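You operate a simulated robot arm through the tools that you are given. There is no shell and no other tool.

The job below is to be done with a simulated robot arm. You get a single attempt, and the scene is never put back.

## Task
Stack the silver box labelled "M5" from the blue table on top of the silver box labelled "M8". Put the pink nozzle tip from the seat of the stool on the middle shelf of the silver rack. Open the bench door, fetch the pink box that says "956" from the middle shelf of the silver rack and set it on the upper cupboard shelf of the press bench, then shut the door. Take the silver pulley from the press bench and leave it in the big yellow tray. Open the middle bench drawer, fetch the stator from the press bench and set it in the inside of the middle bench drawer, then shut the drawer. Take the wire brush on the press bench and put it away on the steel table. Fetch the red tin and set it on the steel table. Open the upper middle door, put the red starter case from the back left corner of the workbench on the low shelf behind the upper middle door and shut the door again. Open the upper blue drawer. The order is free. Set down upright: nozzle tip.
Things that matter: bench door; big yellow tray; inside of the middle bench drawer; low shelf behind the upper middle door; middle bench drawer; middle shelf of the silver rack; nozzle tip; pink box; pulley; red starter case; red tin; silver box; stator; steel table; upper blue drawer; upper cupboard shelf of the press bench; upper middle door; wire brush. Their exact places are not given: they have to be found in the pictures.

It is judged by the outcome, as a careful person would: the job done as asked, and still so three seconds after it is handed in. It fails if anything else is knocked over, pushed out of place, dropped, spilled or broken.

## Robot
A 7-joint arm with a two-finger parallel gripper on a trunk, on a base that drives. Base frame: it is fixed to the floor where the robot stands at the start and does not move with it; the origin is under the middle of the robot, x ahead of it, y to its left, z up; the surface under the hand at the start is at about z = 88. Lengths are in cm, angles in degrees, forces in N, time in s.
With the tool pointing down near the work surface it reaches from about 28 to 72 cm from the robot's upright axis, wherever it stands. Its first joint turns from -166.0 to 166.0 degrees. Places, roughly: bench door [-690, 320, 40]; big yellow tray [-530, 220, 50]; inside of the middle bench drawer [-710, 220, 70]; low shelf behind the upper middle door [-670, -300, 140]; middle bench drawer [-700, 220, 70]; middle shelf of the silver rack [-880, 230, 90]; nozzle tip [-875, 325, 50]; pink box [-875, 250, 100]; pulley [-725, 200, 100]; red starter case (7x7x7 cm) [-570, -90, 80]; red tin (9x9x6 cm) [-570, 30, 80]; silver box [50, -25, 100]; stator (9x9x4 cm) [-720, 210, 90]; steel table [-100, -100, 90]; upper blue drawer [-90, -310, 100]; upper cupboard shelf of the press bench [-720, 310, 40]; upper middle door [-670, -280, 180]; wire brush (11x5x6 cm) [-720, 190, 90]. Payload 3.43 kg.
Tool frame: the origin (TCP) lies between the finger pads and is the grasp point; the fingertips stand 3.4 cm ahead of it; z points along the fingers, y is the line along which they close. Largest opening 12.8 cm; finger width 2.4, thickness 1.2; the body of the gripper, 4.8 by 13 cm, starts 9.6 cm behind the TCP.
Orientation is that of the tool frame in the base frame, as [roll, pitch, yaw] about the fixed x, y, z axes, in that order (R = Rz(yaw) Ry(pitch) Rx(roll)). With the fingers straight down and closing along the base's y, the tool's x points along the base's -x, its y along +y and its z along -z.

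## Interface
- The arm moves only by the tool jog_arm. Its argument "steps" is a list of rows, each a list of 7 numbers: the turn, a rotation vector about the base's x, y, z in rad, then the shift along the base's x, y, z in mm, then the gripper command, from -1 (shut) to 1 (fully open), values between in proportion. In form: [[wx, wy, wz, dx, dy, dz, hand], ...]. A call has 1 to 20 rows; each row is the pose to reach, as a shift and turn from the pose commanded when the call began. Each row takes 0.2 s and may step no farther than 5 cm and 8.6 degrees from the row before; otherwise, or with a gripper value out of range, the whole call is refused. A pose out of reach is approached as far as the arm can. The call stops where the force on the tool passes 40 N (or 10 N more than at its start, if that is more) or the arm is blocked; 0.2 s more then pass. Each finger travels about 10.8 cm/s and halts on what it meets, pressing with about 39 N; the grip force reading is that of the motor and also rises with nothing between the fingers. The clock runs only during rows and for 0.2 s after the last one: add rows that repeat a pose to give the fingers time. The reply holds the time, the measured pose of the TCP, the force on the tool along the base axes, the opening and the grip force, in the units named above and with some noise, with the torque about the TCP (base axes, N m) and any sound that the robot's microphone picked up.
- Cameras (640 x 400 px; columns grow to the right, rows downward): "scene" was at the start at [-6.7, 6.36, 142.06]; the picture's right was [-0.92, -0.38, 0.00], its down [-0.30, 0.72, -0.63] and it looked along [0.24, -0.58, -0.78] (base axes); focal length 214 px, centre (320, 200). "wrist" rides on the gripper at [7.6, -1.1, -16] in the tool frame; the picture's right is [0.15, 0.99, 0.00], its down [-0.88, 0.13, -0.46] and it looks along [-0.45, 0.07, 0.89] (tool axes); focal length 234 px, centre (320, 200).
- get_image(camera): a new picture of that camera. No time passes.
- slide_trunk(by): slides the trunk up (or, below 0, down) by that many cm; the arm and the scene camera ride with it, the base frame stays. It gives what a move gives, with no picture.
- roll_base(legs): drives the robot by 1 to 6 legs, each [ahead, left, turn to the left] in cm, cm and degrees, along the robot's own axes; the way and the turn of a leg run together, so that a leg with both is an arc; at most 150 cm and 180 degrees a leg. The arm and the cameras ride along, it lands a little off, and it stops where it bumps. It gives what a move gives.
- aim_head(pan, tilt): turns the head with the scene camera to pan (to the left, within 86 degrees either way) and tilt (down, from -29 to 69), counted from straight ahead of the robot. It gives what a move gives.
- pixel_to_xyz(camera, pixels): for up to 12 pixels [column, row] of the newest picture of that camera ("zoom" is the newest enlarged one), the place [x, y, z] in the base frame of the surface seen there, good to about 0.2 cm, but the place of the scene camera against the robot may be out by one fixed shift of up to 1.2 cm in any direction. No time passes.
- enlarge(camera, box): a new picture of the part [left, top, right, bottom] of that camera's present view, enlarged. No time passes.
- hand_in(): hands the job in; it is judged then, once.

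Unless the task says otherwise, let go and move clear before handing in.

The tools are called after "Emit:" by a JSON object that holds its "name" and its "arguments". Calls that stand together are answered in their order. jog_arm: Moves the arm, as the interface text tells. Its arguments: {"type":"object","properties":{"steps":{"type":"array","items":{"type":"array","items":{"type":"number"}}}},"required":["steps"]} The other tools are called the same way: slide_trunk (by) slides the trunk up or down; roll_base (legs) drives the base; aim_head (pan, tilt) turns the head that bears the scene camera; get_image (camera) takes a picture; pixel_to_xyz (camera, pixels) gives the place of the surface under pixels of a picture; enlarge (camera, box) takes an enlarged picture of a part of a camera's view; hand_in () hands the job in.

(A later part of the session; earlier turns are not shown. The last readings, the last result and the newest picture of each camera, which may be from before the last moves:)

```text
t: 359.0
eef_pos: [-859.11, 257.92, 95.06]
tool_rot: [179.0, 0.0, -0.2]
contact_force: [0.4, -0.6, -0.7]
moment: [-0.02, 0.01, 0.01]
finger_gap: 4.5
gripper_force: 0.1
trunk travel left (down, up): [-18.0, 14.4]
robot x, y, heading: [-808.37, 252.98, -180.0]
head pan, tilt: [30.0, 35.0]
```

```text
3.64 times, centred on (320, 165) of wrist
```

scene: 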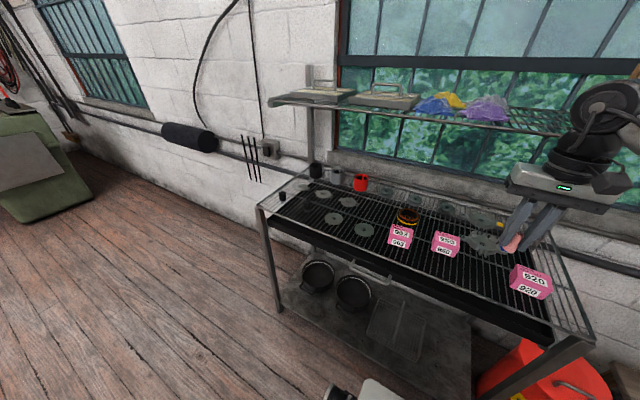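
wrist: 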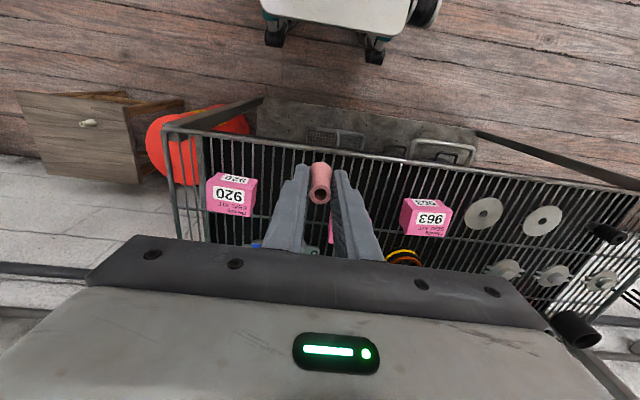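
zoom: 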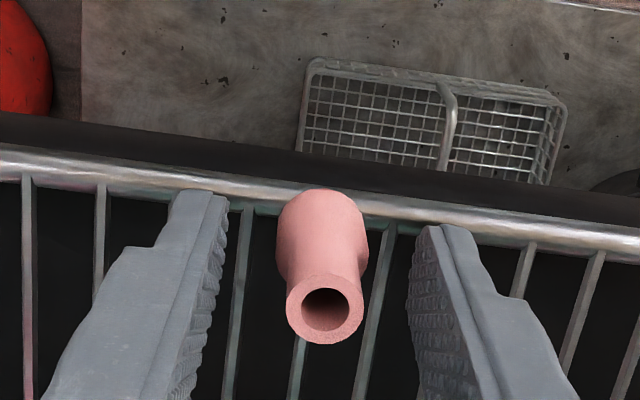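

The tip stands upright on its own. I'll raise the hand straight up.

Emit:
{"name": "jog_arm", "arguments": {"steps": [[0, 0, 0, 0, 0, 8, -0.3], [0, 0, 0, 0, 0, 22, -0.3], [0, 0, 0, 0, 0, 45, -0.3], [0, 0, 0, 0, 0, 80, -0.3], [0, 0, 0, 0, 0, 120, -0.3], [0, 0, 0, 0, 0, 160, -0.3], [0, 0, 0, 0, 0, 200, -0.3], [0, 0, 0, 0, 0, 200, -0.3]]}}

Emit:
{"name": "get_image", "arguments": {"camera": "wrist"}}

```text
t: 360.8
eef_pos: [-859.12, 257.88, 115.12]
tool_rot: [178.9, 0.0, -0.2]
contact_force: [-0.4, 0.2, 0.6]
moment: [0.04, -0.03, -0.01]
finger_gap: 4.47
gripper_force: 0.0
trunk travel left (down, up): [-18.0, 14.4]
robot x, y, heading: [-807.91, 252.94, -180.1]
head pan, tilt: [30.0, 35.0]
```

```text
taken
```

wrist: 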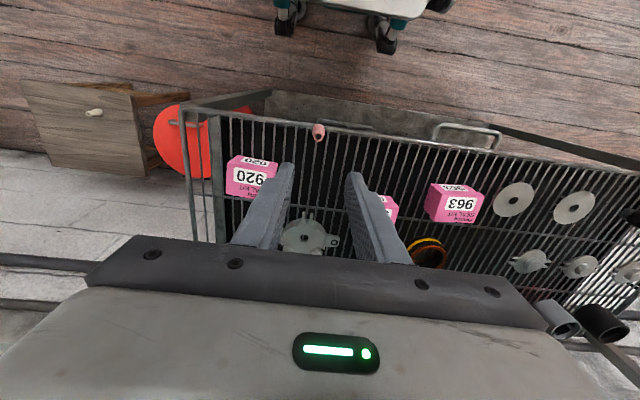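

The tip stands on the middle shelf at (318,132). Next I'll work on the press bench from its front side, so I'll retract the arm and drive back out of the corridor.

Emit:
{"name": "jog_arm", "arguments": {"steps": [[0, 0, 0, 30, -10, 20, -0.3], [0, 0, 0, 60, -20, 40, -0.5], [0, 0, 0, 90, -30, 60, -0.5], [0, 0, 0, 110, -40, 80, -0.5], [0, 0, 0, 110, -45, 80, -0.5]]}}

Emit:
{"name": "roll_base", "arguments": {"legs": [[0, 100, 0], [0, 85, 0]]}}

```text
t: 362.0
eef_pos: [-848.16, 253.4, 123.12]
tool_rot: [179.0, 0.0, -0.2]
contact_force: [0.1, 0.3, -0.4]
moment: [-0.01, 0.02, -0.01]
finger_gap: 3.19
gripper_force: 0.2
trunk travel left (down, up): [-18.0, 14.4]
robot x, y, heading: [-807.97, 252.98, -180.1]
head pan, tilt: [30.0, 35.0]
```

```text
t: 380.0
eef_pos: [-849.75, 69.5, 123.03]
tool_rot: [179.0, 0.1, -1.0]
contact_force: [-0.4, 0.6, -0.2]
moment: [-0.01, 0.03, 0.0]
finger_gap: 3.19
gripper_force: 0.1
trunk travel left (down, up): [-18.0, 14.4]
robot x, y, heading: [-809.15, 68.41, 179.2]
head pan, tilt: [30.0, 35.0]
```

I'll back up towards +x past the end of the bench and look at its front.

Emit:
{"name": "roll_base", "arguments": {"legs": [[-150, 0, 0.8]]}}

Emit:
{"name": "aim_head", "arguments": {"pan": 0, "tilt": 30}}

Emit:
{"name": "get_image", "arguments": {"camera": "scene"}}

```text
t: 387.4
eef_pos: [-699.67, 67.82, 123.17]
tool_rot: [179.0, -0.1, -0.4]
contact_force: [0.4, -0.3, -0.3]
moment: [-0.03, -0.01, 0.04]
finger_gap: 3.2
gripper_force: 0.0
trunk travel left (down, up): [-18.0, 14.4]
robot x, y, heading: [-659.61, 67.48, 179.6]
head pan, tilt: [30.0, 35.0]
```

```text
t: 388.4
eef_pos: [-699.74, 67.71, 123.09]
tool_rot: [179.0, 0.0, -0.4]
contact_force: [-0.6, -0.6, 0.2]
moment: [-0.01, 0.03, -0.02]
finger_gap: 3.2
gripper_force: 0.1
trunk travel left (down, up): [-18.0, 14.4]
robot x, y, heading: [-659.23, 67.21, 179.6]
head pan, tilt: [0.0, 30.0]
```

```text
taken
```

scene: 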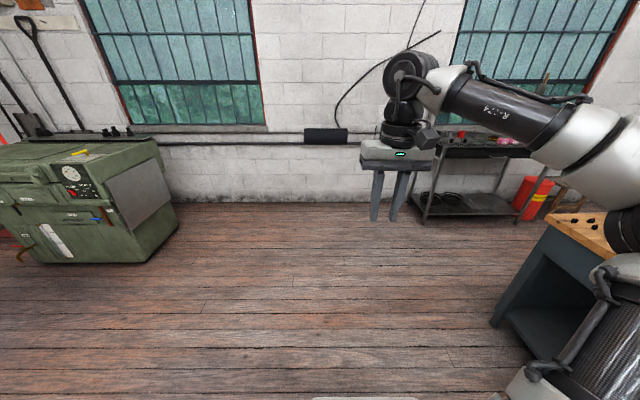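

The arm hides the right side. I'll turn to face +y to see the bench front and the way ahead.

Emit:
{"name": "roll_base", "arguments": {"legs": [[-20, 0, 0], [0, 0, -90]]}}

Emit:
{"name": "aim_head", "arguments": {"pan": 15, "tilt": 30}}

Emit:
{"name": "get_image", "arguments": {"camera": "scene"}}

```text
t: 393.9
eef_pos: [-639.04, 107.4, 123.05]
tool_rot: [178.9, 0.0, -90.2]
contact_force: [-0.3, 0.7, -0.2]
moment: [0.03, 0.0, -0.01]
finger_gap: 3.17
gripper_force: 0.1
trunk travel left (down, up): [-18.0, 14.4]
robot x, y, heading: [-639.5, 67.36, 90.2]
head pan, tilt: [0.0, 30.0]
```

```text
t: 394.7
eef_pos: [-638.93, 107.46, 123.24]
tool_rot: [179.0, 0.0, -90.2]
contact_force: [0.8, -0.7, 0.4]
moment: [0.02, 0.06, -0.03]
finger_gap: 3.19
gripper_force: 0.1
trunk travel left (down, up): [-18.0, 14.4]
robot x, y, heading: [-639.55, 67.28, 90.1]
head pan, tilt: [15.0, 30.0]
```

```text
taken
```

scene: 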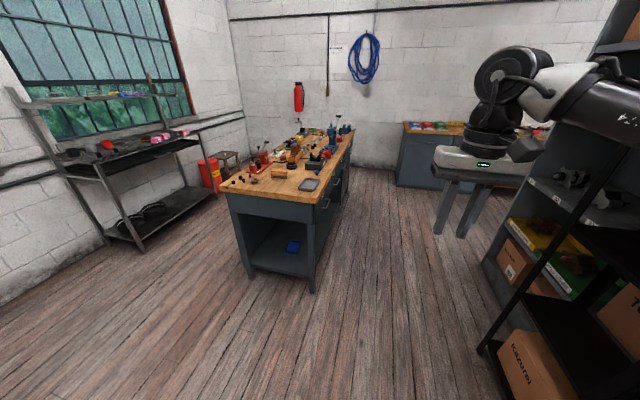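

I see the bench front with its drawers at (335,195), and the dark shelving on the right with a yellow tray at (545,240). I'll zoom in on both.

Emit:
{"name": "enlarge", "arguments": {"camera": "scene", "box": [210, 115, 370, 295]}}

Emit:
{"name": "enlarge", "arguments": {"camera": "scene", "box": [470, 140, 640, 400]}}

```text
2.22 times, centred on (290, 205) of scene
```

zoom: 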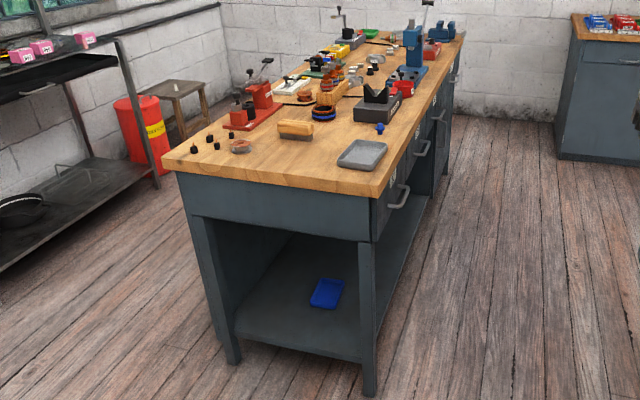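

```text
1.54 times, centred on (555, 270) of scene
```

zoom: 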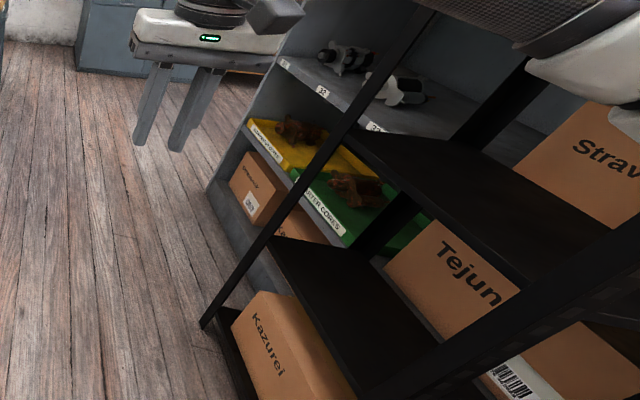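

I'll measure the bench front, the drawer handles and the shelving front, to fix where to stand.

Emit:
{"name": "pixel_to_xyz", "arguments": {"camera": "zoom", "pixels": [[205, 322], [210, 185], [250, 125], [290, 160], [330, 150], [300, 130], [280, 60], [240, 320], [360, 170], [260, 200]]}}

Emit:
{"name": "enlarge", "arguments": {"camera": "scene", "box": [270, 110, 370, 230]}}

```text
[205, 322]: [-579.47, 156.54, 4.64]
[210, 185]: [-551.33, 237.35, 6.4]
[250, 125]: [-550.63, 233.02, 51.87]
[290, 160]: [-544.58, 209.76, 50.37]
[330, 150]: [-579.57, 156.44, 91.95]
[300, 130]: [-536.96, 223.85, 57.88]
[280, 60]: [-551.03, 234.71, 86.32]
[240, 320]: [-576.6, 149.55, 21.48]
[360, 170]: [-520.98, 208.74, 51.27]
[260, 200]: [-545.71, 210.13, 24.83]
```

```text
3.33 times, centred on (320, 170) of scene
```

zoom: 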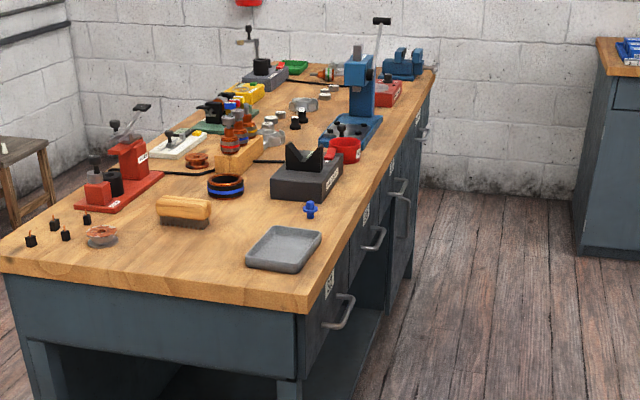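

The second handle along the front belongs to the middle drawer. The brush, the black-and-blue ring (likely the stator) and the other small parts are on the near half of the bench top. I'll drive in front of it and turn to face the bench.

Emit:
{"name": "roll_base", "arguments": {"legs": [[138, -8, 0], [0, 0, 90]]}}

Emit:
{"name": "get_image", "arguments": {"camera": "wrist"}}

Emit:
{"name": "aim_head", "arguments": {"pan": 0, "tilt": 45}}

Emit:
{"name": "get_image", "arguments": {"camera": "scene"}}

```text
t: 405.4
eef_pos: [-671.78, 203.97, 122.98]
tool_rot: [179.0, 0.0, 0.4]
contact_force: [0.7, 0.3, -0.5]
moment: [0.04, -0.03, -0.04]
finger_gap: 3.19
gripper_force: 0.1
trunk travel left (down, up): [-18.0, 14.4]
robot x, y, heading: [-631.7, 204.04, -179.6]
head pan, tilt: [15.0, 30.0]
```

```text
taken
```

wrist: 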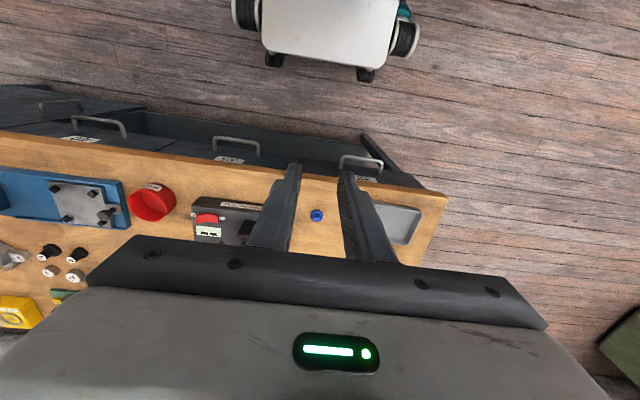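

```text
t: 406.2
eef_pos: [-671.78, 204.04, 123.04]
tool_rot: [179.0, 0.1, 0.4]
contact_force: [0.1, 0.2, 0.2]
moment: [0.04, 0.01, 0.02]
finger_gap: 3.2
gripper_force: 0.0
trunk travel left (down, up): [-18.0, 14.4]
robot x, y, heading: [-631.42, 204.33, -179.4]
head pan, tilt: [0.0, 45.0]
```

```text
taken
```

scene: 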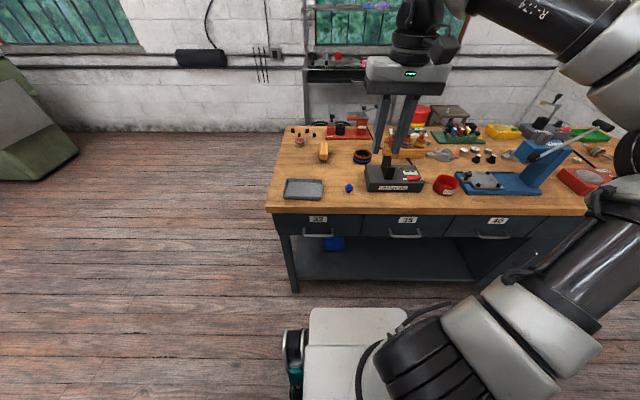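

The three drawers are visible, with the middle one's handle at (405,236). I'll zoom in on the bench top.

Emit:
{"name": "enlarge", "arguments": {"camera": "scene", "box": [265, 100, 425, 210]}}

Emit:
{"name": "enlarge", "arguments": {"camera": "scene", "box": [380, 100, 600, 210]}}

```text
3.64 times, centred on (345, 155) of scene
```

zoom: 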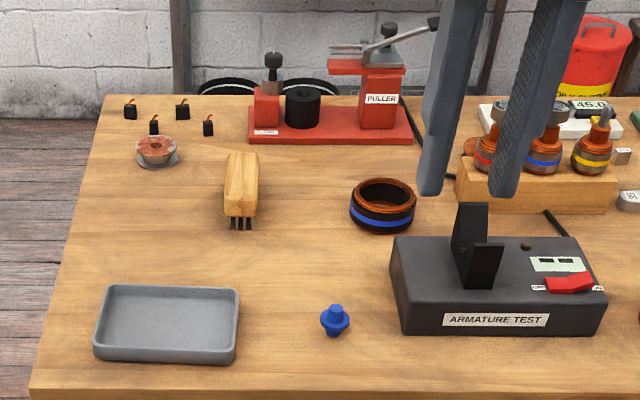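

```text
2.91 times, centred on (490, 155) of scene
```

zoom: 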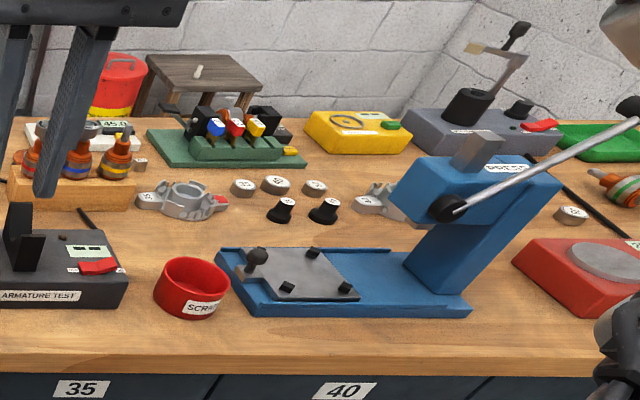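

I'll measure these objects to match them with the listed places and to find the silver pulley.

Emit:
{"name": "pixel_to_xyz", "arguments": {"camera": "scene", "pixels": [[300, 140], [324, 152], [362, 157], [348, 188], [300, 190], [395, 180], [445, 185], [440, 155], [480, 150], [340, 130], [312, 128], [405, 236]]}}

Emit:
{"name": "enlarge", "arguments": {"camera": "scene", "box": [285, 118, 345, 165]}}

```text
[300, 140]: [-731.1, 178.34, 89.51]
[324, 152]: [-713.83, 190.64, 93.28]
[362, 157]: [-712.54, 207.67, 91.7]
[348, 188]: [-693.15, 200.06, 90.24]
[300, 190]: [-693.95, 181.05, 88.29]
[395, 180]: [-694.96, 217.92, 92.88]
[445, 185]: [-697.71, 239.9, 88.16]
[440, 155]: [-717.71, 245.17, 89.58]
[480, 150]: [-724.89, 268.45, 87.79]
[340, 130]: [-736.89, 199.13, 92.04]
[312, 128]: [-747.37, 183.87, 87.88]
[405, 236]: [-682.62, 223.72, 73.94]
```

```text
8.51 times, centred on (315, 142) of scene
```

zoom: 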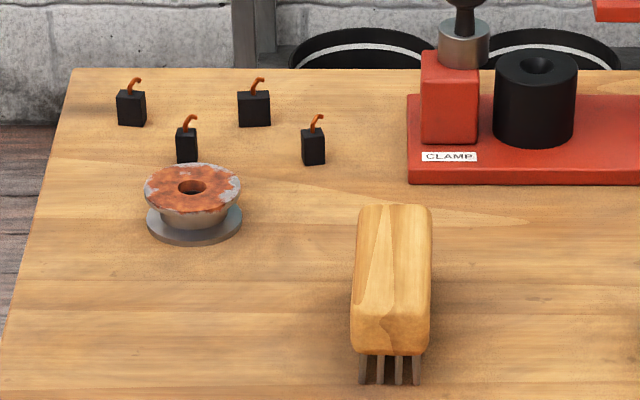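

The rusty-topped silver V-pulley is at about (-731,178), the brush at (-714,190), the stator ring at (-713,208) and the middle drawer's handle at (-682.6,223.7,73.9). I'll start with the drawer, so I'll step back and line up with the handle.

Emit:
{"name": "roll_base", "arguments": {"legs": [[-27, -20, 0]]}}

Emit:
{"name": "slide_trunk", "arguments": {"by": -14}}

Emit:
{"name": "aim_head", "arguments": {"pan": 10, "tilt": 45}}

Emit:
{"name": "get_image", "arguments": {"camera": "scene"}}

```text
t: 408.8
eef_pos: [-645.0, 224.39, 123.11]
tool_rot: [179.0, 0.0, 0.4]
contact_force: [0.0, 0.0, -0.3]
moment: [-0.02, 0.0, 0.0]
finger_gap: 3.17
gripper_force: 0.1
trunk travel left (down, up): [-18.0, 14.4]
robot x, y, heading: [-604.82, 224.47, -179.4]
head pan, tilt: [0.0, 45.0]
```

```text
t: 410.4
eef_pos: [-644.92, 224.44, 109.21]
tool_rot: [179.0, 0.0, 0.4]
contact_force: [0.6, 0.0, 1.1]
moment: [0.04, 0.02, 0.01]
finger_gap: 3.2
gripper_force: 0.0
trunk travel left (down, up): [-4.0, 28.4]
robot x, y, heading: [-604.75, 224.6, -179.5]
head pan, tilt: [0.0, 45.0]
```

```text
t: 411.2
eef_pos: [-644.91, 224.5, 109.09]
tool_rot: [179.0, 0.0, 0.5]
contact_force: [0.5, 0.1, 0.4]
moment: [-0.01, 0.03, 0.0]
finger_gap: 3.23
gripper_force: 0.1
trunk travel left (down, up): [-4.0, 28.4]
robot x, y, heading: [-605.04, 224.63, -179.6]
head pan, tilt: [10.0, 45.0]
```

```text
taken
```

scene: 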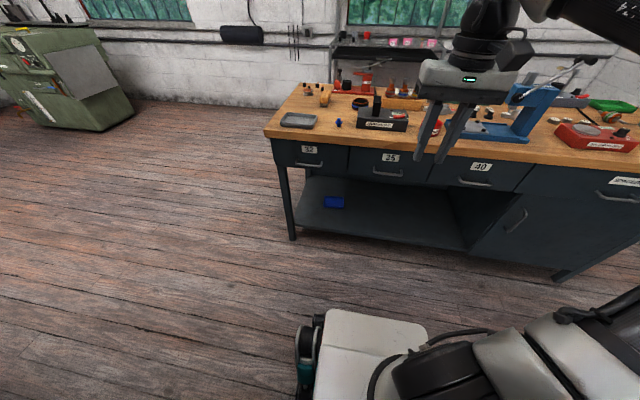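

The drawer labelled 35 at (388,165) is at y≈223, so it's the middle one. I'll zoom in on its handle.

Emit:
{"name": "enlarge", "arguments": {"camera": "scene", "box": [340, 130, 440, 200]}}

Emit:
{"name": "pixel_to_xyz", "arguments": {"camera": "zoom", "pixels": [[265, 242], [195, 240], [340, 252], [220, 200], [320, 200], [120, 180], [300, 110], [400, 120], [265, 250], [230, 270], [190, 225], [345, 235]]}}

```text
5.71 times, centred on (390, 165) of scene
```

zoom: 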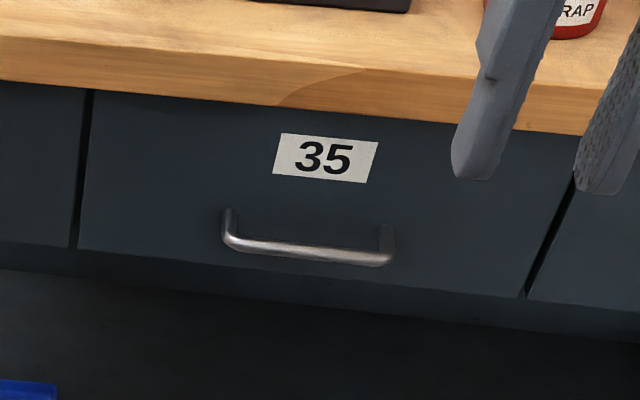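

```text
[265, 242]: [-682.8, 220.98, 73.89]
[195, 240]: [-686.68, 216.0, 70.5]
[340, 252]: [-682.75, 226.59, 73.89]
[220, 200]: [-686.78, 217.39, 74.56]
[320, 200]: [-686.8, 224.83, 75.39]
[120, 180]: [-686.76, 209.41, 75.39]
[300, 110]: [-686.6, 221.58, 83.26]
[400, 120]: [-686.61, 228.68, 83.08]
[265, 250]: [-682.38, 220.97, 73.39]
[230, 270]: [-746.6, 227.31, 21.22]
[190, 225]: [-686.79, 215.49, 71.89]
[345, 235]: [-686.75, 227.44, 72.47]
```

The bar is at x≈-682.5, y 218..229, z≈73.7, with the drawer front at x=-686.7. I'll point the hand at it horizontally with the fingers closing vertically, staying well short of the bench while turning.

Emit:
{"name": "jog_arm", "arguments": {"steps": [[-0.0756, 0.0756, -0.0756, -10, -0.5, -20, -0.3], [-0.1512, 0.1512, -0.1512, -20, -1, -40, -0.3], [-0.2267, 0.2267, -0.2267, -30, -1.5, -60, -0.3], [-0.3023, 0.3023, -0.3023, -40, -2, -80, -0.3], [-0.3779, 0.3779, -0.3779, -50, -2.5, -100, -0.3], [-0.4535, 0.4535, -0.4535, -60, -3, -122, -0.3], [-0.529, 0.529, -0.529, -70, -3.5, -144, -0.3], [-0.6046, 0.6046, -0.6046, -80, -4, -166, -0.3], [-0.6802, 0.6802, -0.6802, -90, -4.5, -188, -0.3], [-0.7558, 0.7558, -0.7558, -100, -5, -210, -0.3], [-0.8313, 0.8313, -0.8313, -110, -5.5, -232, -0.3], [-0.9069, 0.9069, -0.9069, -120, -6, -254, -0.3], [-0.9825, 0.9825, -0.9825, -130, -6.5, -276, -0.3], [-1.0581, 1.0581, -1.0581, -140, -7, -298, -0.3], [-1.1336, 1.1336, -1.1336, -150, -7.5, -320, -0.3], [-1.2092, 1.2092, -1.2092, -160, -8, -345, -0.3], [-1.2092, 1.2092, -1.2092, -160, -8, -353, -0.3], [-1.2092, 1.2092, -1.2092, -160, -8, -353, -0.3]]}}

Emit:
{"name": "get_image", "arguments": {"camera": "wrist"}}

Emit:
{"name": "get_image", "arguments": {"camera": "scene"}}

```text
t: 415.0
eef_pos: [-661.0, 223.51, 73.71]
tool_rot: [88.9, 0.4, -89.9]
contact_force: [-0.4, 0.7, 0.2]
moment: [-0.01, -0.02, 0.01]
finger_gap: 4.48
gripper_force: 0.1
trunk travel left (down, up): [-4.0, 28.4]
robot x, y, heading: [-604.71, 225.09, -179.4]
head pan, tilt: [10.0, 45.0]
```

```text
taken
```

wrist: 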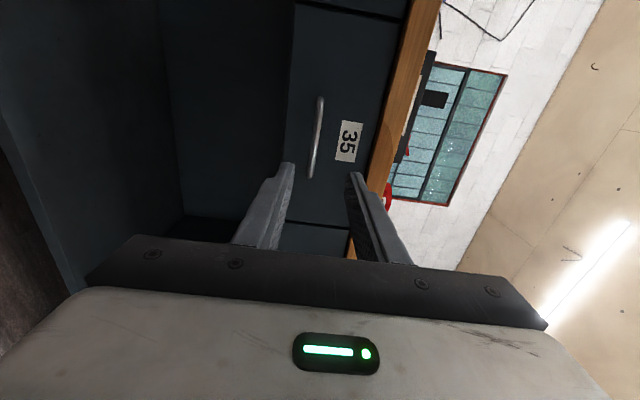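

```text
taken
```

scene: 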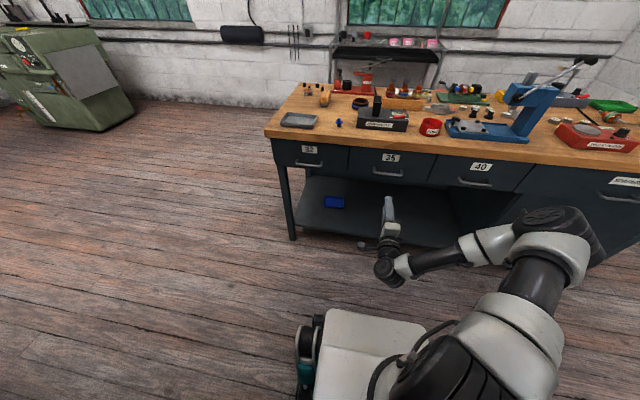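

The hand now points at the drawer, and the handle shows at (316,140) between the finger lines. I'll measure it with the wrist camera.

Emit:
{"name": "pixel_to_xyz", "arguments": {"camera": "wrist", "pixels": [[319, 105], [317, 130], [314, 155], [311, 175], [345, 140], [300, 140], [321, 98]]}}

```text
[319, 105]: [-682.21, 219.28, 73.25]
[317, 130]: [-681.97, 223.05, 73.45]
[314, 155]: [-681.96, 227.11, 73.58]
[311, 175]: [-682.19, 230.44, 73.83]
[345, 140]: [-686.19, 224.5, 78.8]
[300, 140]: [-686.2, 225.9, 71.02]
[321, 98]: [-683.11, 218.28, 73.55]
```

The bar's front is at x=-682.0, z 73.5, centred at y 224.4. I'll advance and close on it.

Emit:
{"name": "jog_arm", "arguments": {"steps": [[0, 0, 0, -30, 3, -1, -0.3], [0, 0, 0, -70, 6, -2, -0.3], [0, 0, 0, -110, 9, -2, -0.3], [0, 0, 0, -150, 9, -2, -0.3], [0, 0, 0, -180, 9, -2, -0.3], [0, 0, 0, -200, 9, -2, -0.3], [0, 0, 0, -208, 9, -2, -0.3], [0, 0, 0, -208, 9, -2, -0.6], [0, 0, 0, -208, 9, -2, -1], [0, 0, 0, -208, 9, -2, -1], [0, 0, 0, -208, 9, -2, -1]]}}

Emit:
{"name": "get_image", "arguments": {"camera": "wrist"}}

```text
t: 417.4
eef_pos: [-681.81, 224.6, 73.54]
tool_rot: [89.1, 0.3, -90.0]
contact_force: [-2.0, 0.3, -2.7]
moment: [-0.63, -0.04, 0.17]
finger_gap: 1.2
gripper_force: 44.8
trunk travel left (down, up): [-4.0, 28.4]
robot x, y, heading: [-604.75, 224.45, -179.3]
head pan, tilt: [10.0, 45.0]
```

```text
taken
```

wrist: 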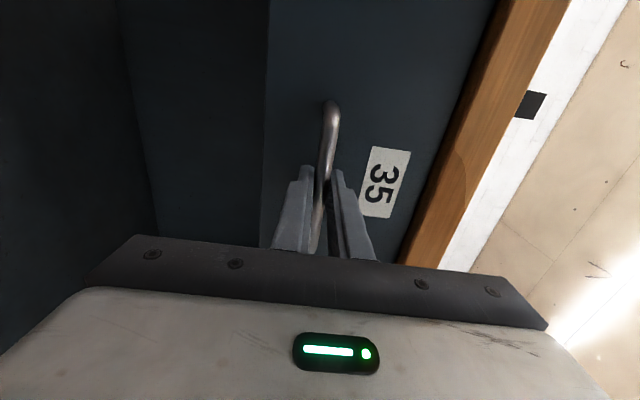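

The bar is gripped with a 1.2 cm gap. I'll pull along +x, first 10 cm.

Emit:
{"name": "jog_arm", "arguments": {"steps": [[0, 0, 0, 5, 0, 0, -1], [0, 0, 0, 14, 0, 0, -1], [0, 0, 0, 24, 0, 0, -1], [0, 0, 0, 36, 0, 0, -1], [0, 0, 0, 48, 0, 0, -1], [0, 0, 0, 60, 0, 0, -1], [0, 0, 0, 72, 0, 0, -1], [0, 0, 0, 84, 0, 0, -1], [0, 0, 0, 96, 0, 0, -1], [0, 0, 0, 108, 0, 0, -1], [0, 0, 0, 108, 0, 0, -1]]}}

Emit:
{"name": "get_image", "arguments": {"camera": "scene"}}

```text
t: 419.8
eef_pos: [-670.97, 224.52, 73.47]
tool_rot: [89.2, 0.3, -89.9]
contact_force: [2.2, 0.2, -9.9]
moment: [-0.61, -0.07, -0.21]
finger_gap: 1.18
gripper_force: 45.2
trunk travel left (down, up): [-4.0, 28.4]
robot x, y, heading: [-604.51, 224.11, -179.3]
head pan, tilt: [10.0, 45.0]
```

```text
taken
```

scene: 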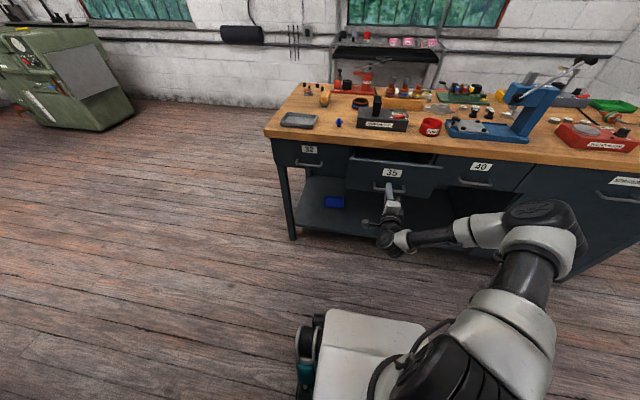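

It's opening smoothly. I'll pull further.

Emit:
{"name": "jog_arm", "arguments": {"steps": [[0, 0, 0, 10, 0, 0, -1], [0, 0, 0, 20, 0, 0, -1], [0, 0, 0, 30, 0, 0, -1], [0, 0, 0, 40, 0, 0, -1], [0, 0, 0, 50, 0, 0, -1], [0, 0, 0, 60, 0, 0, -1], [0, 0, 0, 70, 0, 0, -1], [0, 0, 0, 80, 0, 0, -1], [0, 0, 0, 90, 0, 0, -1], [0, 0, 0, 100, 0, 0, -1], [0, 0, 0, 110, 0, 0, -1], [0, 0, 0, 110, 0, 0, -1]]}}

Emit:
{"name": "get_image", "arguments": {"camera": "scene"}}

```text
t: 422.4
eef_pos: [-660.01, 224.57, 73.41]
tool_rot: [89.0, 0.4, -90.0]
contact_force: [2.1, 2.0, -17.2]
moment: [-0.59, -0.14, 0.75]
finger_gap: 1.18
gripper_force: 44.9
trunk travel left (down, up): [-4.0, 28.4]
robot x, y, heading: [-604.73, 224.58, -179.5]
head pan, tilt: [10.0, 45.0]
```

```text
taken
```

scene: 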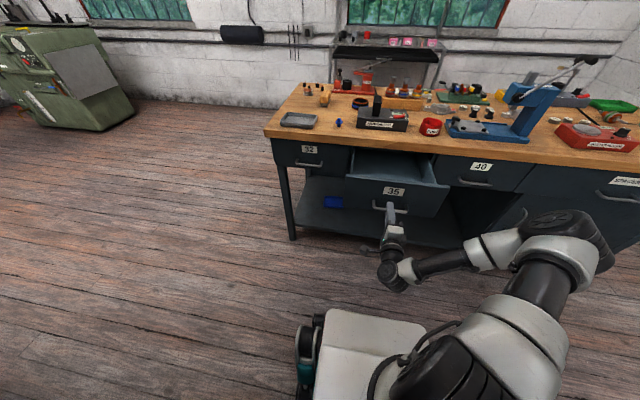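

The drawer is open by 22 cm, enough for the stator. I'll release the bar and back the base off.

Emit:
{"name": "jog_arm", "arguments": {"steps": [[0, 0, 0, 0, 0, 0, -0.6], [0, 0, 0, 0, 0, 0, -0.3], [0, 0, 0, 0, 0, 0, -0.3]]}}

Emit:
{"name": "roll_base", "arguments": {"legs": [[-10, 0, 0]]}}

Emit:
{"name": "get_image", "arguments": {"camera": "scene"}}

```text
t: 423.2
eef_pos: [-659.96, 224.47, 73.57]
tool_rot: [88.8, 0.4, -90.0]
contact_force: [-0.8, 0.6, -0.3]
moment: [0.0, -0.01, 0.01]
finger_gap: 4.48
gripper_force: 0.1
trunk travel left (down, up): [-4.0, 28.4]
robot x, y, heading: [-604.99, 224.62, -179.2]
head pan, tilt: [10.0, 45.0]
```

```text
t: 424.3
eef_pos: [-649.94, 224.72, 73.51]
tool_rot: [88.9, 0.4, -90.0]
contact_force: [0.0, -0.8, 0.8]
moment: [-0.03, 0.02, 0.0]
finger_gap: 4.46
gripper_force: 0.1
trunk travel left (down, up): [-4.0, 28.4]
robot x, y, heading: [-594.85, 224.6, -179.4]
head pan, tilt: [10.0, 45.0]
```

```text
taken
```

scene: 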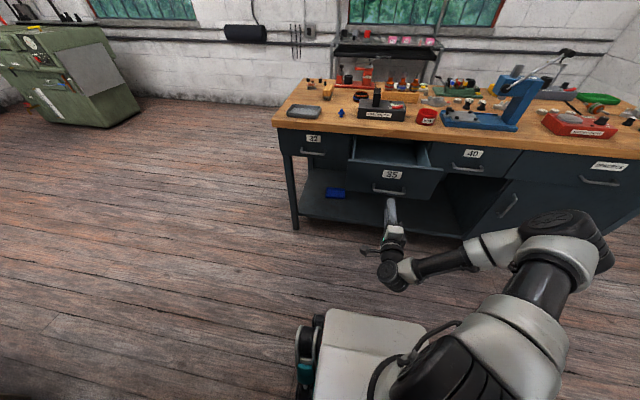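

Clear of the handle. I'll rotate the hand back to vertical while raising it.

Emit:
{"name": "jog_arm", "arguments": {"steps": [[0.0756, -0.0756, 0.0756, 3, 0, 25, -0.3], [0.1512, -0.1512, 0.1512, 6, 0, 50, -0.3], [0.2267, -0.2267, 0.2267, 9, 0, 75, -0.3], [0.3023, -0.3023, 0.3023, 12, 0, 100, -0.3], [0.3779, -0.3779, 0.3779, 15, 0, 125, -0.3], [0.4535, -0.4535, 0.4535, 15, 0, 150, -0.3], [0.529, -0.529, 0.529, 15, 0, 175, -0.3], [0.6046, -0.6046, 0.6046, 15, 0, 200, -0.3], [0.6802, -0.6802, 0.6802, 15, 0, 225, -0.3], [0.7558, -0.7558, 0.7558, 15, 0, 250, -0.3], [0.8313, -0.8313, 0.8313, 15, 0, 275, -0.3], [0.9069, -0.9069, 0.9069, 15, 0, 300, -0.3], [0.9825, -0.9825, 0.9825, 15, 0, 325, -0.3], [1.0581, -1.0581, 1.0581, 15, 0, 350, -0.3], [1.1336, -1.1336, 1.1336, 15, 0, 375, -0.3], [1.2092, -1.2092, 1.2092, 15, 0, 400, -0.3], [1.2092, -1.2092, 1.2092, 15, 0, 400, -0.3]]}}

Emit:
{"name": "slide_trunk", "arguments": {"by": 14}}

Emit:
{"name": "get_image", "arguments": {"camera": "scene"}}

```text
t: 427.9
eef_pos: [-648.6, 224.6, 113.56]
tool_rot: [179.0, -0.2, 0.4]
contact_force: [-0.2, 0.3, 0.2]
moment: [0.03, -0.02, -0.01]
finger_gap: 4.48
gripper_force: 0.1
trunk travel left (down, up): [-4.0, 28.4]
robot x, y, heading: [-595.25, 224.68, -179.6]
head pan, tilt: [10.0, 45.0]
```

```text
t: 429.6
eef_pos: [-648.57, 224.71, 127.56]
tool_rot: [179.0, 0.0, 0.4]
contact_force: [-0.1, -0.2, -0.5]
moment: [0.02, 0.02, -0.02]
finger_gap: 4.49
gripper_force: 0.1
trunk travel left (down, up): [-18.0, 14.4]
robot x, y, heading: [-594.63, 224.67, -179.4]
head pan, tilt: [10.0, 45.0]
```

```text
taken
```

scene: 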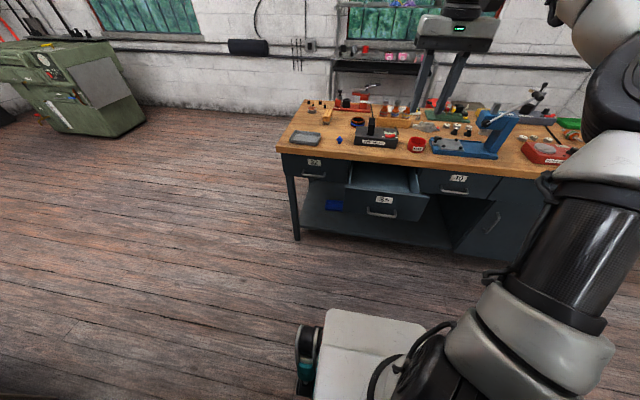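

The drawer is open and the hand is up. I'll move closer, standing left of the drawer at about y=192, to reach the stator.

Emit:
{"name": "roll_base", "arguments": {"legs": [[0, 32, -0.5], [50, 0, 0]]}}

Emit:
{"name": "get_image", "arguments": {"camera": "wrist"}}

```text
t: 435.8
eef_pos: [-698.45, 192.44, 127.62]
tool_rot: [179.0, 0.0, 0.2]
contact_force: [1.0, 0.8, -0.2]
moment: [-0.02, -0.02, -0.02]
finger_gap: 4.47
gripper_force: 0.2
trunk travel left (down, up): [-18.0, 14.4]
robot x, y, heading: [-644.68, 192.55, -179.8]
head pan, tilt: [10.0, 45.0]
```

```text
taken
```

wrist: 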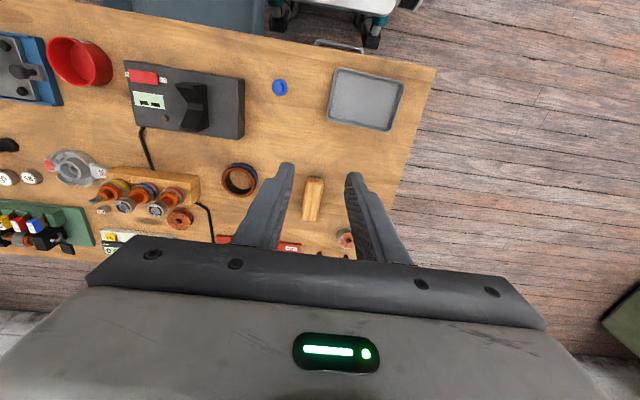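

The stator ring is at (240,180), the brush at (313,200) and the pulley at (346,238). I'll zoom in on the stator and measure it.

Emit:
{"name": "enlarge", "arguments": {"camera": "wrist", "box": [170, 130, 300, 240]}}

Emit:
{"name": "pixel_to_xyz", "arguments": {"camera": "zoom", "pixels": [[300, 170], [348, 108], [395, 170], [345, 235], [345, 175], [420, 180], [270, 180], [345, 80], [345, 260], [205, 180], [200, 285]]}}

```text
3.64 times, centred on (235, 185) of wrist
```

zoom: 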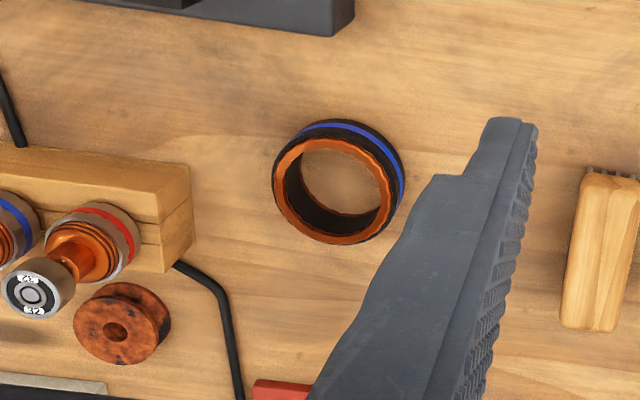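

```text
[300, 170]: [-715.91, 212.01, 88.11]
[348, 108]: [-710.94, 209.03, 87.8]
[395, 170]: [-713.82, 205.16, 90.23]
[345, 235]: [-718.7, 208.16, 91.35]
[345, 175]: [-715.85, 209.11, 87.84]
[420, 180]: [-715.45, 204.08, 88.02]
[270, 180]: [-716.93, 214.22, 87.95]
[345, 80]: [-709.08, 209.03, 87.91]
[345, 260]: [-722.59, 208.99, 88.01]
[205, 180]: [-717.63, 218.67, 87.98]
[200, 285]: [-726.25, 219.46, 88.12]
```

There's a second, all-copper pulley at (122,322), so the silver one is the other, at about (-731,178). Now the stator rim itself.

Emit:
{"name": "pixel_to_xyz", "arguments": {"camera": "zoom", "pixels": [[276, 185], [281, 170], [392, 195], [388, 205], [330, 143], [320, 240], [350, 240], [300, 150], [375, 160], [285, 215], [372, 228]]}}

```text
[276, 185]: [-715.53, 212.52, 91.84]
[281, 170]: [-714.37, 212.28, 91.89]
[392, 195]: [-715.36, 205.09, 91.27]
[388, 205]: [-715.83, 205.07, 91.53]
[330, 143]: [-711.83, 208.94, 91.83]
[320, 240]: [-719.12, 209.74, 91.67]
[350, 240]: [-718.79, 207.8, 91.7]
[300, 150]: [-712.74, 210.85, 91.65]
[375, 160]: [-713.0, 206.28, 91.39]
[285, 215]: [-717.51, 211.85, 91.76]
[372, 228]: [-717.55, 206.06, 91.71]
```

The stator's centre is at (-715.5,208.8), its outer diameter about 7.8 cm and its top at z 91.8. It's just at my reach limit, so I'll move 6 cm closer and come down over it.

Emit:
{"name": "roll_base", "arguments": {"legs": [[6, 0, 0]]}}

Emit:
{"name": "jog_arm", "arguments": {"steps": [[0, 0, 0, -15, 25, -20, 0.3], [0, 0, 0, -40, 60, -50, 0.72], [0, 0, 0, -70, 95, -80, 0.72], [0, 0, 0, -95, 130, -110, 0.72], [0, 0, 0, -108, 160, -140, 0.72], [0, 0, 0, -108, 163, -180, 0.72], [0, 0, 0, -108, 163, -220, 0.72], [0, 0, 0, -108, 163, -220, 0.72]]}}

Emit:
{"name": "get_image", "arguments": {"camera": "wrist"}}

```text
t: 436.8
eef_pos: [-704.4, 192.32, 127.57]
tool_rot: [179.1, 0.1, 0.3]
contact_force: [0.1, 0.0, 0.4]
moment: [0.01, 0.03, 0.02]
finger_gap: 4.5
gripper_force: 0.0
trunk travel left (down, up): [-18.0, 14.4]
robot x, y, heading: [-650.59, 192.13, -179.5]
head pan, tilt: [10.0, 45.0]
```

```text
refused: row 2 steps farther than a row can; nothing moved
```

```text
taken
```

wrist: 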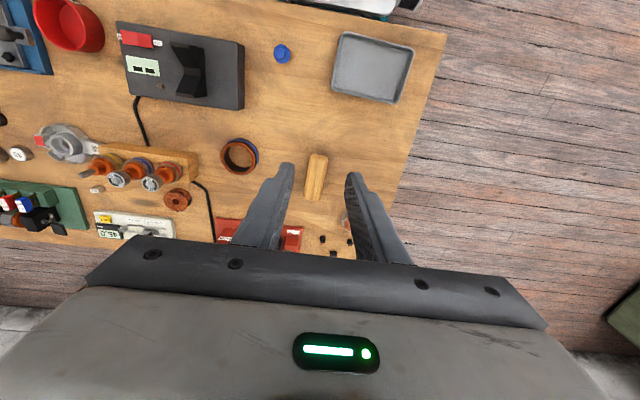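

The rows were too long, so nothing moved. I'll resend with smaller steps.

Emit:
{"name": "jog_arm", "arguments": {"steps": [[0, 0, 0, -12, 20, -15, 0.1], [0, 0, 0, -28, 48, -38, 0.4], [0, 0, 0, -45, 76, -62, 0.72], [0, 0, 0, -62, 104, -86, 0.72], [0, 0, 0, -80, 132, -110, 0.72], [0, 0, 0, -98, 155, -135, 0.72], [0, 0, 0, -110, 164, -165, 0.72], [0, 0, 0, -110, 164, -200, 0.72], [0, 0, 0, -110, 164, -230, 0.72], [0, 0, 0, -110, 164, -230, 0.72]]}}

Emit:
{"name": "get_image", "arguments": {"camera": "wrist"}}

```text
t: 439.0
eef_pos: [-715.37, 208.68, 104.68]
tool_rot: [178.9, 0.0, 0.3]
contact_force: [-0.4, -0.6, -0.5]
moment: [-0.01, 0.03, -0.03]
finger_gap: 11.02
gripper_force: 0.0
trunk travel left (down, up): [-18.0, 14.4]
robot x, y, heading: [-650.55, 192.06, -179.3]
head pan, tilt: [10.0, 45.0]
```

```text
taken
```

wrist: 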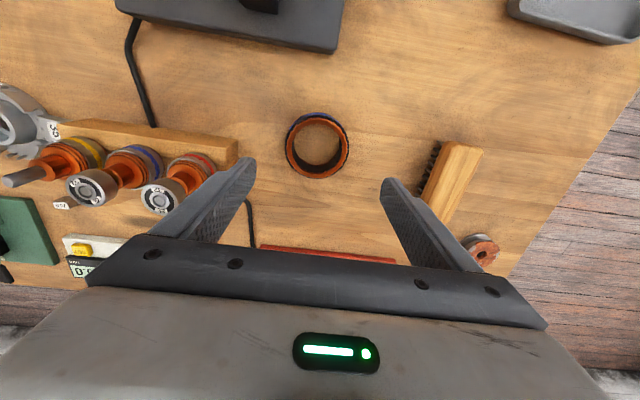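

The stator is centred below at (318,145). I'll check that the left finger clears the wooden block and the commutator.

Emit:
{"name": "pixel_to_xyz", "arguments": {"camera": "wrist", "pixels": [[236, 152], [236, 165], [213, 168], [250, 205], [288, 145], [348, 145], [318, 116], [318, 176], [420, 190], [440, 150]]}}

```text
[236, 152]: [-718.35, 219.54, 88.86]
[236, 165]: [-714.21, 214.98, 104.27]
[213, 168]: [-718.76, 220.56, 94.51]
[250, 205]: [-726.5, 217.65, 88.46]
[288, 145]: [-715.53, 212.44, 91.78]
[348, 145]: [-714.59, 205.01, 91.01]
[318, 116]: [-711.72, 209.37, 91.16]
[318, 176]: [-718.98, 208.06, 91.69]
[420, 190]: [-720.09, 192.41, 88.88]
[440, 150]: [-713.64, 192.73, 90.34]
```

There's at least 4 cm of clearance on both sides. I'll go down and grip the stator.

Emit:
{"name": "jog_arm", "arguments": {"steps": [[0, 0, 0, 0, 0, -35, 0.72], [0, 0, 0, 0, 0, -70, 0.72], [0, 0, 0, 0, 0, -100, 0.72], [0, 0, 0, 0, 0, -120, 0.72], [0, 0, 0, 0, 0, -130, 0.72], [0, 0, 0, 0, 0, -130, 0.4], [0, 0, 0, 0, 0, -130, 0.2], [0, 0, 0, 0, 0, -130, -0.2], [0, 0, 0, 0, 0, -130, -1], [0, 0, 0, 0, 0, -130, -1], [0, 0, 0, 0, 0, -130, -1], [0, 0, 0, 0, 0, -130, -1]]}}

```text
t: 441.6
eef_pos: [-715.35, 208.79, 91.57]
tool_rot: [179.1, 0.0, 0.3]
contact_force: [0.2, 3.0, 0.3]
moment: [0.38, -0.02, -0.01]
finger_gap: 8.03
gripper_force: 38.9
trunk travel left (down, up): [-18.0, 14.4]
robot x, y, heading: [-650.37, 192.11, -179.5]
head pan, tilt: [10.0, 45.0]
```

It's gripped at 8.03 cm. I'll lift slowly.

Emit:
{"name": "jog_arm", "arguments": {"steps": [[0, 0, 0, 0, 0, 2, -1], [0, 0, 0, 0, 0, 5, -1], [0, 0, 0, 0, 0, 10, -1], [0, 0, 0, 0, 0, 17, -1], [0, 0, 0, 0, 0, 26, -1], [0, 0, 0, 0, 0, 38, -1], [0, 0, 0, 0, 0, 52, -1], [0, 0, 0, 0, 0, 68, -1], [0, 0, 0, 0, 0, 84, -1], [0, 0, 0, 0, 0, 100, -1], [0, 0, 0, 0, 0, 114, -1], [0, 0, 0, 0, 0, 124, -1], [0, 0, 0, 0, 0, 124, -1]]}}

Emit:
{"name": "get_image", "arguments": {"camera": "wrist"}}

```text
t: 444.4
eef_pos: [-715.48, 208.82, 104.11]
tool_rot: [178.9, -0.1, 0.2]
contact_force: [0.3, -0.2, -8.0]
moment: [0.07, 0.01, 0.02]
finger_gap: 8.05
gripper_force: 38.8
trunk travel left (down, up): [-18.0, 14.4]
robot x, y, heading: [-650.92, 192.45, -179.3]
head pan, tilt: [10.0, 45.0]
```

```text
taken
```

wrist: 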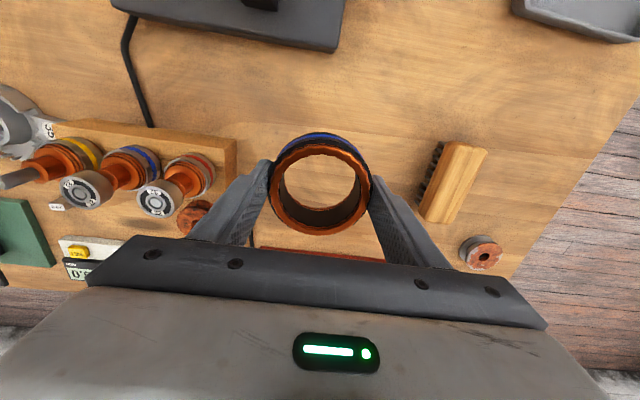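

It's held, with 8 N of weight. I'll raise it and carry it over the open drawer, passing high above the armature tester.

Emit:
{"name": "jog_arm", "arguments": {"steps": [[0, 0, 0, 2, 0, 15, -1], [0, 0, 0, 8, 3, 32, -1], [0, 0, 0, 20, 8, 50, -1], [0, 0, 0, 40, 15, 66, -1], [0, 0, 0, 65, 24, 80, -1], [0, 0, 0, 95, 35, 90, -1], [0, 0, 0, 130, 46, 94, -1], [0, 0, 0, 165, 58, 94, -1], [0, 0, 0, 200, 70, 94, -1], [0, 0, 0, 235, 82, 94, -1], [0, 0, 0, 265, 95, 94, -1], [0, 0, 0, 295, 108, 94, -1], [0, 0, 0, 320, 120, 94, -1], [0, 0, 0, 345, 128, 94, -1], [0, 0, 0, 365, 134, 94, -1], [0, 0, 0, 380, 137, 94, -1], [0, 0, 0, 390, 137, 94, -1], [0, 0, 0, 390, 137, 94, -1]]}}

Emit:
{"name": "get_image", "arguments": {"camera": "wrist"}}

```text
t: 448.2
eef_pos: [-676.35, 222.36, 113.41]
tool_rot: [179.0, 0.0, 0.3]
contact_force: [-1.2, 0.2, -7.3]
moment: [-0.02, 0.0, 0.02]
finger_gap: 8.02
gripper_force: 39.0
trunk travel left (down, up): [-18.0, 14.4]
robot x, y, heading: [-650.69, 191.86, -179.1]
head pan, tilt: [10.0, 45.0]
```

```text
taken
```

wrist: 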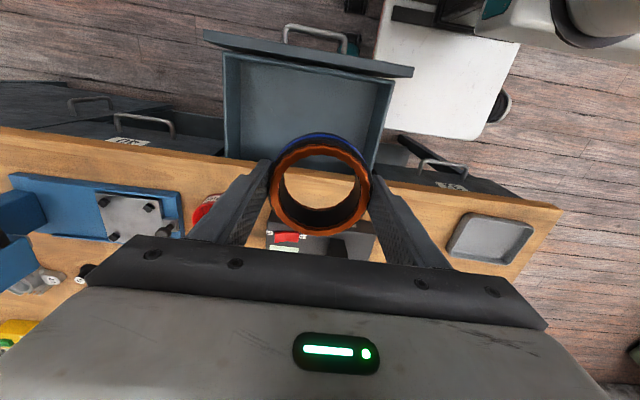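

The drawer is empty. I'll measure its interior and rims.

Emit:
{"name": "pixel_to_xyz", "arguments": {"camera": "wrist", "pixels": [[240, 75], [380, 95], [300, 70], [300, 110], [232, 120], [385, 130], [250, 150], [222, 60], [394, 85], [300, 50], [360, 120], [235, 165]]}}

```text
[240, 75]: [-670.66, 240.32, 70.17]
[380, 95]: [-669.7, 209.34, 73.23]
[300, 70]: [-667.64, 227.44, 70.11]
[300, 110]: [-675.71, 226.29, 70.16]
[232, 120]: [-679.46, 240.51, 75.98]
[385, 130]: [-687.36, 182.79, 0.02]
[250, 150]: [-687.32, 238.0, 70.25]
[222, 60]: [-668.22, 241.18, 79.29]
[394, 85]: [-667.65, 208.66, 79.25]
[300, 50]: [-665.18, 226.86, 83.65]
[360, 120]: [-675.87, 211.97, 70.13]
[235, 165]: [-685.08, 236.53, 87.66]
```

The drawer floor is at z 70.15 and the interior is y 209..241, x -667..-686. I'll lower the stator into the middle of it.

Emit:
{"name": "jog_arm", "arguments": {"steps": [[0, 0, 0, -1, 10, -6, -1], [0, 0, 0, -2, 20, -18, -1], [0, 0, 0, -2, 26, -35, -1], [0, 0, 0, -2, 26, -58, -1], [0, 0, 0, -2, 26, -83, -1], [0, 0, 0, -2, 26, -108, -1], [0, 0, 0, -2, 26, -133, -1], [0, 0, 0, -2, 26, -158, -1], [0, 0, 0, -2, 26, -183, -1], [0, 0, 0, -2, 26, -208, -1], [0, 0, 0, -2, 26, -233, -1], [0, 0, 0, -2, 26, -258, -1], [0, 0, 0, -2, 26, -283, -1], [0, 0, 0, -2, 26, -308, -1], [0, 0, 0, -2, 26, -330, -1], [0, 0, 0, -2, 26, -350, -1], [0, 0, 0, -2, 26, -366, -1], [0, 0, 0, -2, 26, -378, -1], [0, 0, 0, -2, 26, -386, -1], [0, 0, 0, -2, 26, -386, -1]]}}

Emit:
{"name": "get_image", "arguments": {"camera": "wrist"}}

```text
t: 452.4
eef_pos: [-676.76, 225.04, 74.74]
tool_rot: [179.0, -0.1, 0.3]
contact_force: [0.9, 0.6, -6.2]
moment: [-0.03, 0.0, 0.0]
finger_gap: 8.02
gripper_force: 39.0
trunk travel left (down, up): [-18.0, 14.4]
robot x, y, heading: [-650.63, 192.39, -179.3]
head pan, tilt: [10.0, 45.0]
```

```text
taken
```

wrist: 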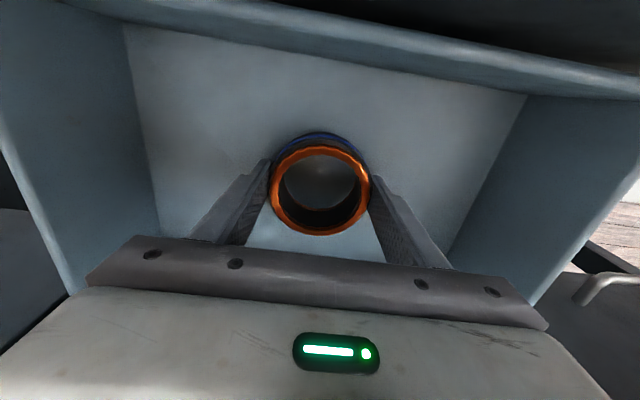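

It's about 1 cm above the drawer floor. I'll lower in small steps until contact.

Emit:
{"name": "jog_arm", "arguments": {"steps": [[0, 0, 0, 0, 0, -4, -1], [0, 0, 0, 0, 0, -7, -1], [0, 0, 0, 0, 0, -9, -1], [0, 0, 0, 0, 0, -10, -1], [0, 0, 0, 0, 0, -10, -1]]}}

```text
t: 453.6
eef_pos: [-676.49, 225.13, 73.92]
tool_rot: [179.0, 0.0, 0.3]
contact_force: [0.1, -1.3, 7.0]
moment: [0.41, -0.09, -0.04]
finger_gap: 8.01
gripper_force: 38.7
trunk travel left (down, up): [-18.0, 14.4]
robot x, y, heading: [-650.38, 192.36, -179.6]
head pan, tilt: [10.0, 45.0]
```

The force went to +7 N, so the stator is on the drawer floor. I'll release and raise the hand.

Emit:
{"name": "jog_arm", "arguments": {"steps": [[0, 0, 0, 0, 0, 0, 0.35], [0, 0, 0, 0, 0, 0, 0.55], [0, 0, 0, 0, 0, 0, 0.6], [0, 0, 0, 0, 0, 10, 0.6], [0, 0, 0, 0, 0, 30, 0.6], [0, 0, 0, 0, 0, 60, 0.6], [0, 0, 0, 0, 0, 100, 0.6], [0, 0, 0, 0, 0, 145, 0.6], [0, 0, 0, 0, 0, 190, 0.6], [0, 0, 0, 0, 0, 235, 0.6], [0, 0, 0, 0, 0, 280, 0.6], [0, 0, 0, 0, 0, 325, 0.6], [0, 0, 0, 0, 0, 370, 0.6], [0, 0, 0, 0, 0, 415, 0.6], [0, 0, 0, 0, 0, 460, 0.6], [0, 0, 0, 0, 0, 460, 0.6]]}}

Emit:
{"name": "get_image", "arguments": {"camera": "wrist"}}

```text
t: 457.0
eef_pos: [-676.56, 224.99, 119.91]
tool_rot: [178.9, 0.0, 0.3]
contact_force: [0.8, -0.4, 0.1]
moment: [0.05, -0.01, -0.03]
finger_gap: 10.26
gripper_force: 0.1
trunk travel left (down, up): [-18.0, 14.4]
robot x, y, heading: [-650.65, 192.01, -179.7]
head pan, tilt: [10.0, 45.0]
```

```text
taken
```

wrist: 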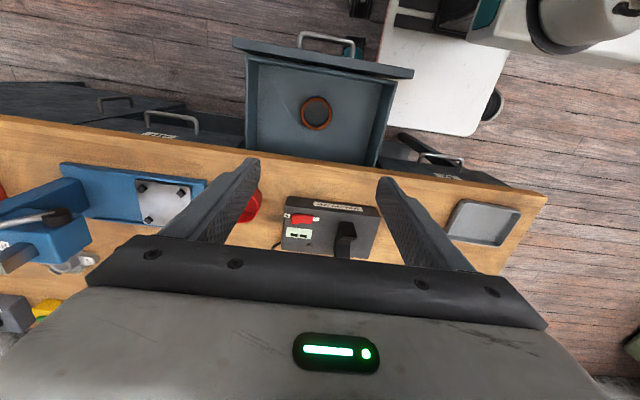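

The stator lies in the drawer. To shut it, I'll back off, close the fingers and push the handle bar in at its middle.

Emit:
{"name": "roll_base", "arguments": {"legs": [[-38, 0, 0], [0, -32, 0]]}}

Emit:
{"name": "jog_arm", "arguments": {"steps": [[0, 0, 0, 0, -40, 0, 0], [0, 0, 0, 0, -80, 0, -0.6], [0, 0, 0, 0, -120, 0, -1], [0, 0, 0, 0, -160, 0, -1], [0, 0, 0, 0, -200, 0, -1], [0, 0, 0, 0, -240, 0, -1], [0, 0, 0, 0, -280, 0, -1], [0, 0, 0, -5, -310, -20, -1], [0, 0, 0, -10, -325, -60, -1], [0, 0, 0, -10, -325, -100, -1], [0, 0, 0, -10, -325, -100, -1]]}}

Emit:
{"name": "get_image", "arguments": {"camera": "wrist"}}

```text
t: 462.6
eef_pos: [-638.81, 257.31, 119.88]
tool_rot: [179.1, 0.1, 0.3]
contact_force: [0.3, 0.1, 0.5]
moment: [0.0, 0.02, 0.0]
finger_gap: 10.27
gripper_force: 0.0
trunk travel left (down, up): [-18.0, 14.4]
robot x, y, heading: [-612.99, 224.54, -179.5]
head pan, tilt: [10.0, 45.0]
```

```text
t: 465.0
eef_pos: [-639.89, 224.78, 109.75]
tool_rot: [179.0, -0.1, 0.4]
contact_force: [0.0, 0.2, 0.1]
moment: [-0.03, 0.0, 0.05]
finger_gap: 0.0
gripper_force: 32.9
trunk travel left (down, up): [-18.0, 14.4]
robot x, y, heading: [-612.72, 224.65, -179.5]
head pan, tilt: [10.0, 45.0]
```

```text
taken
```

wrist: 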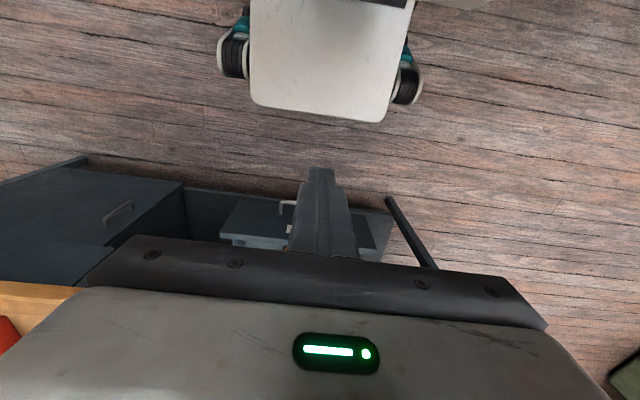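

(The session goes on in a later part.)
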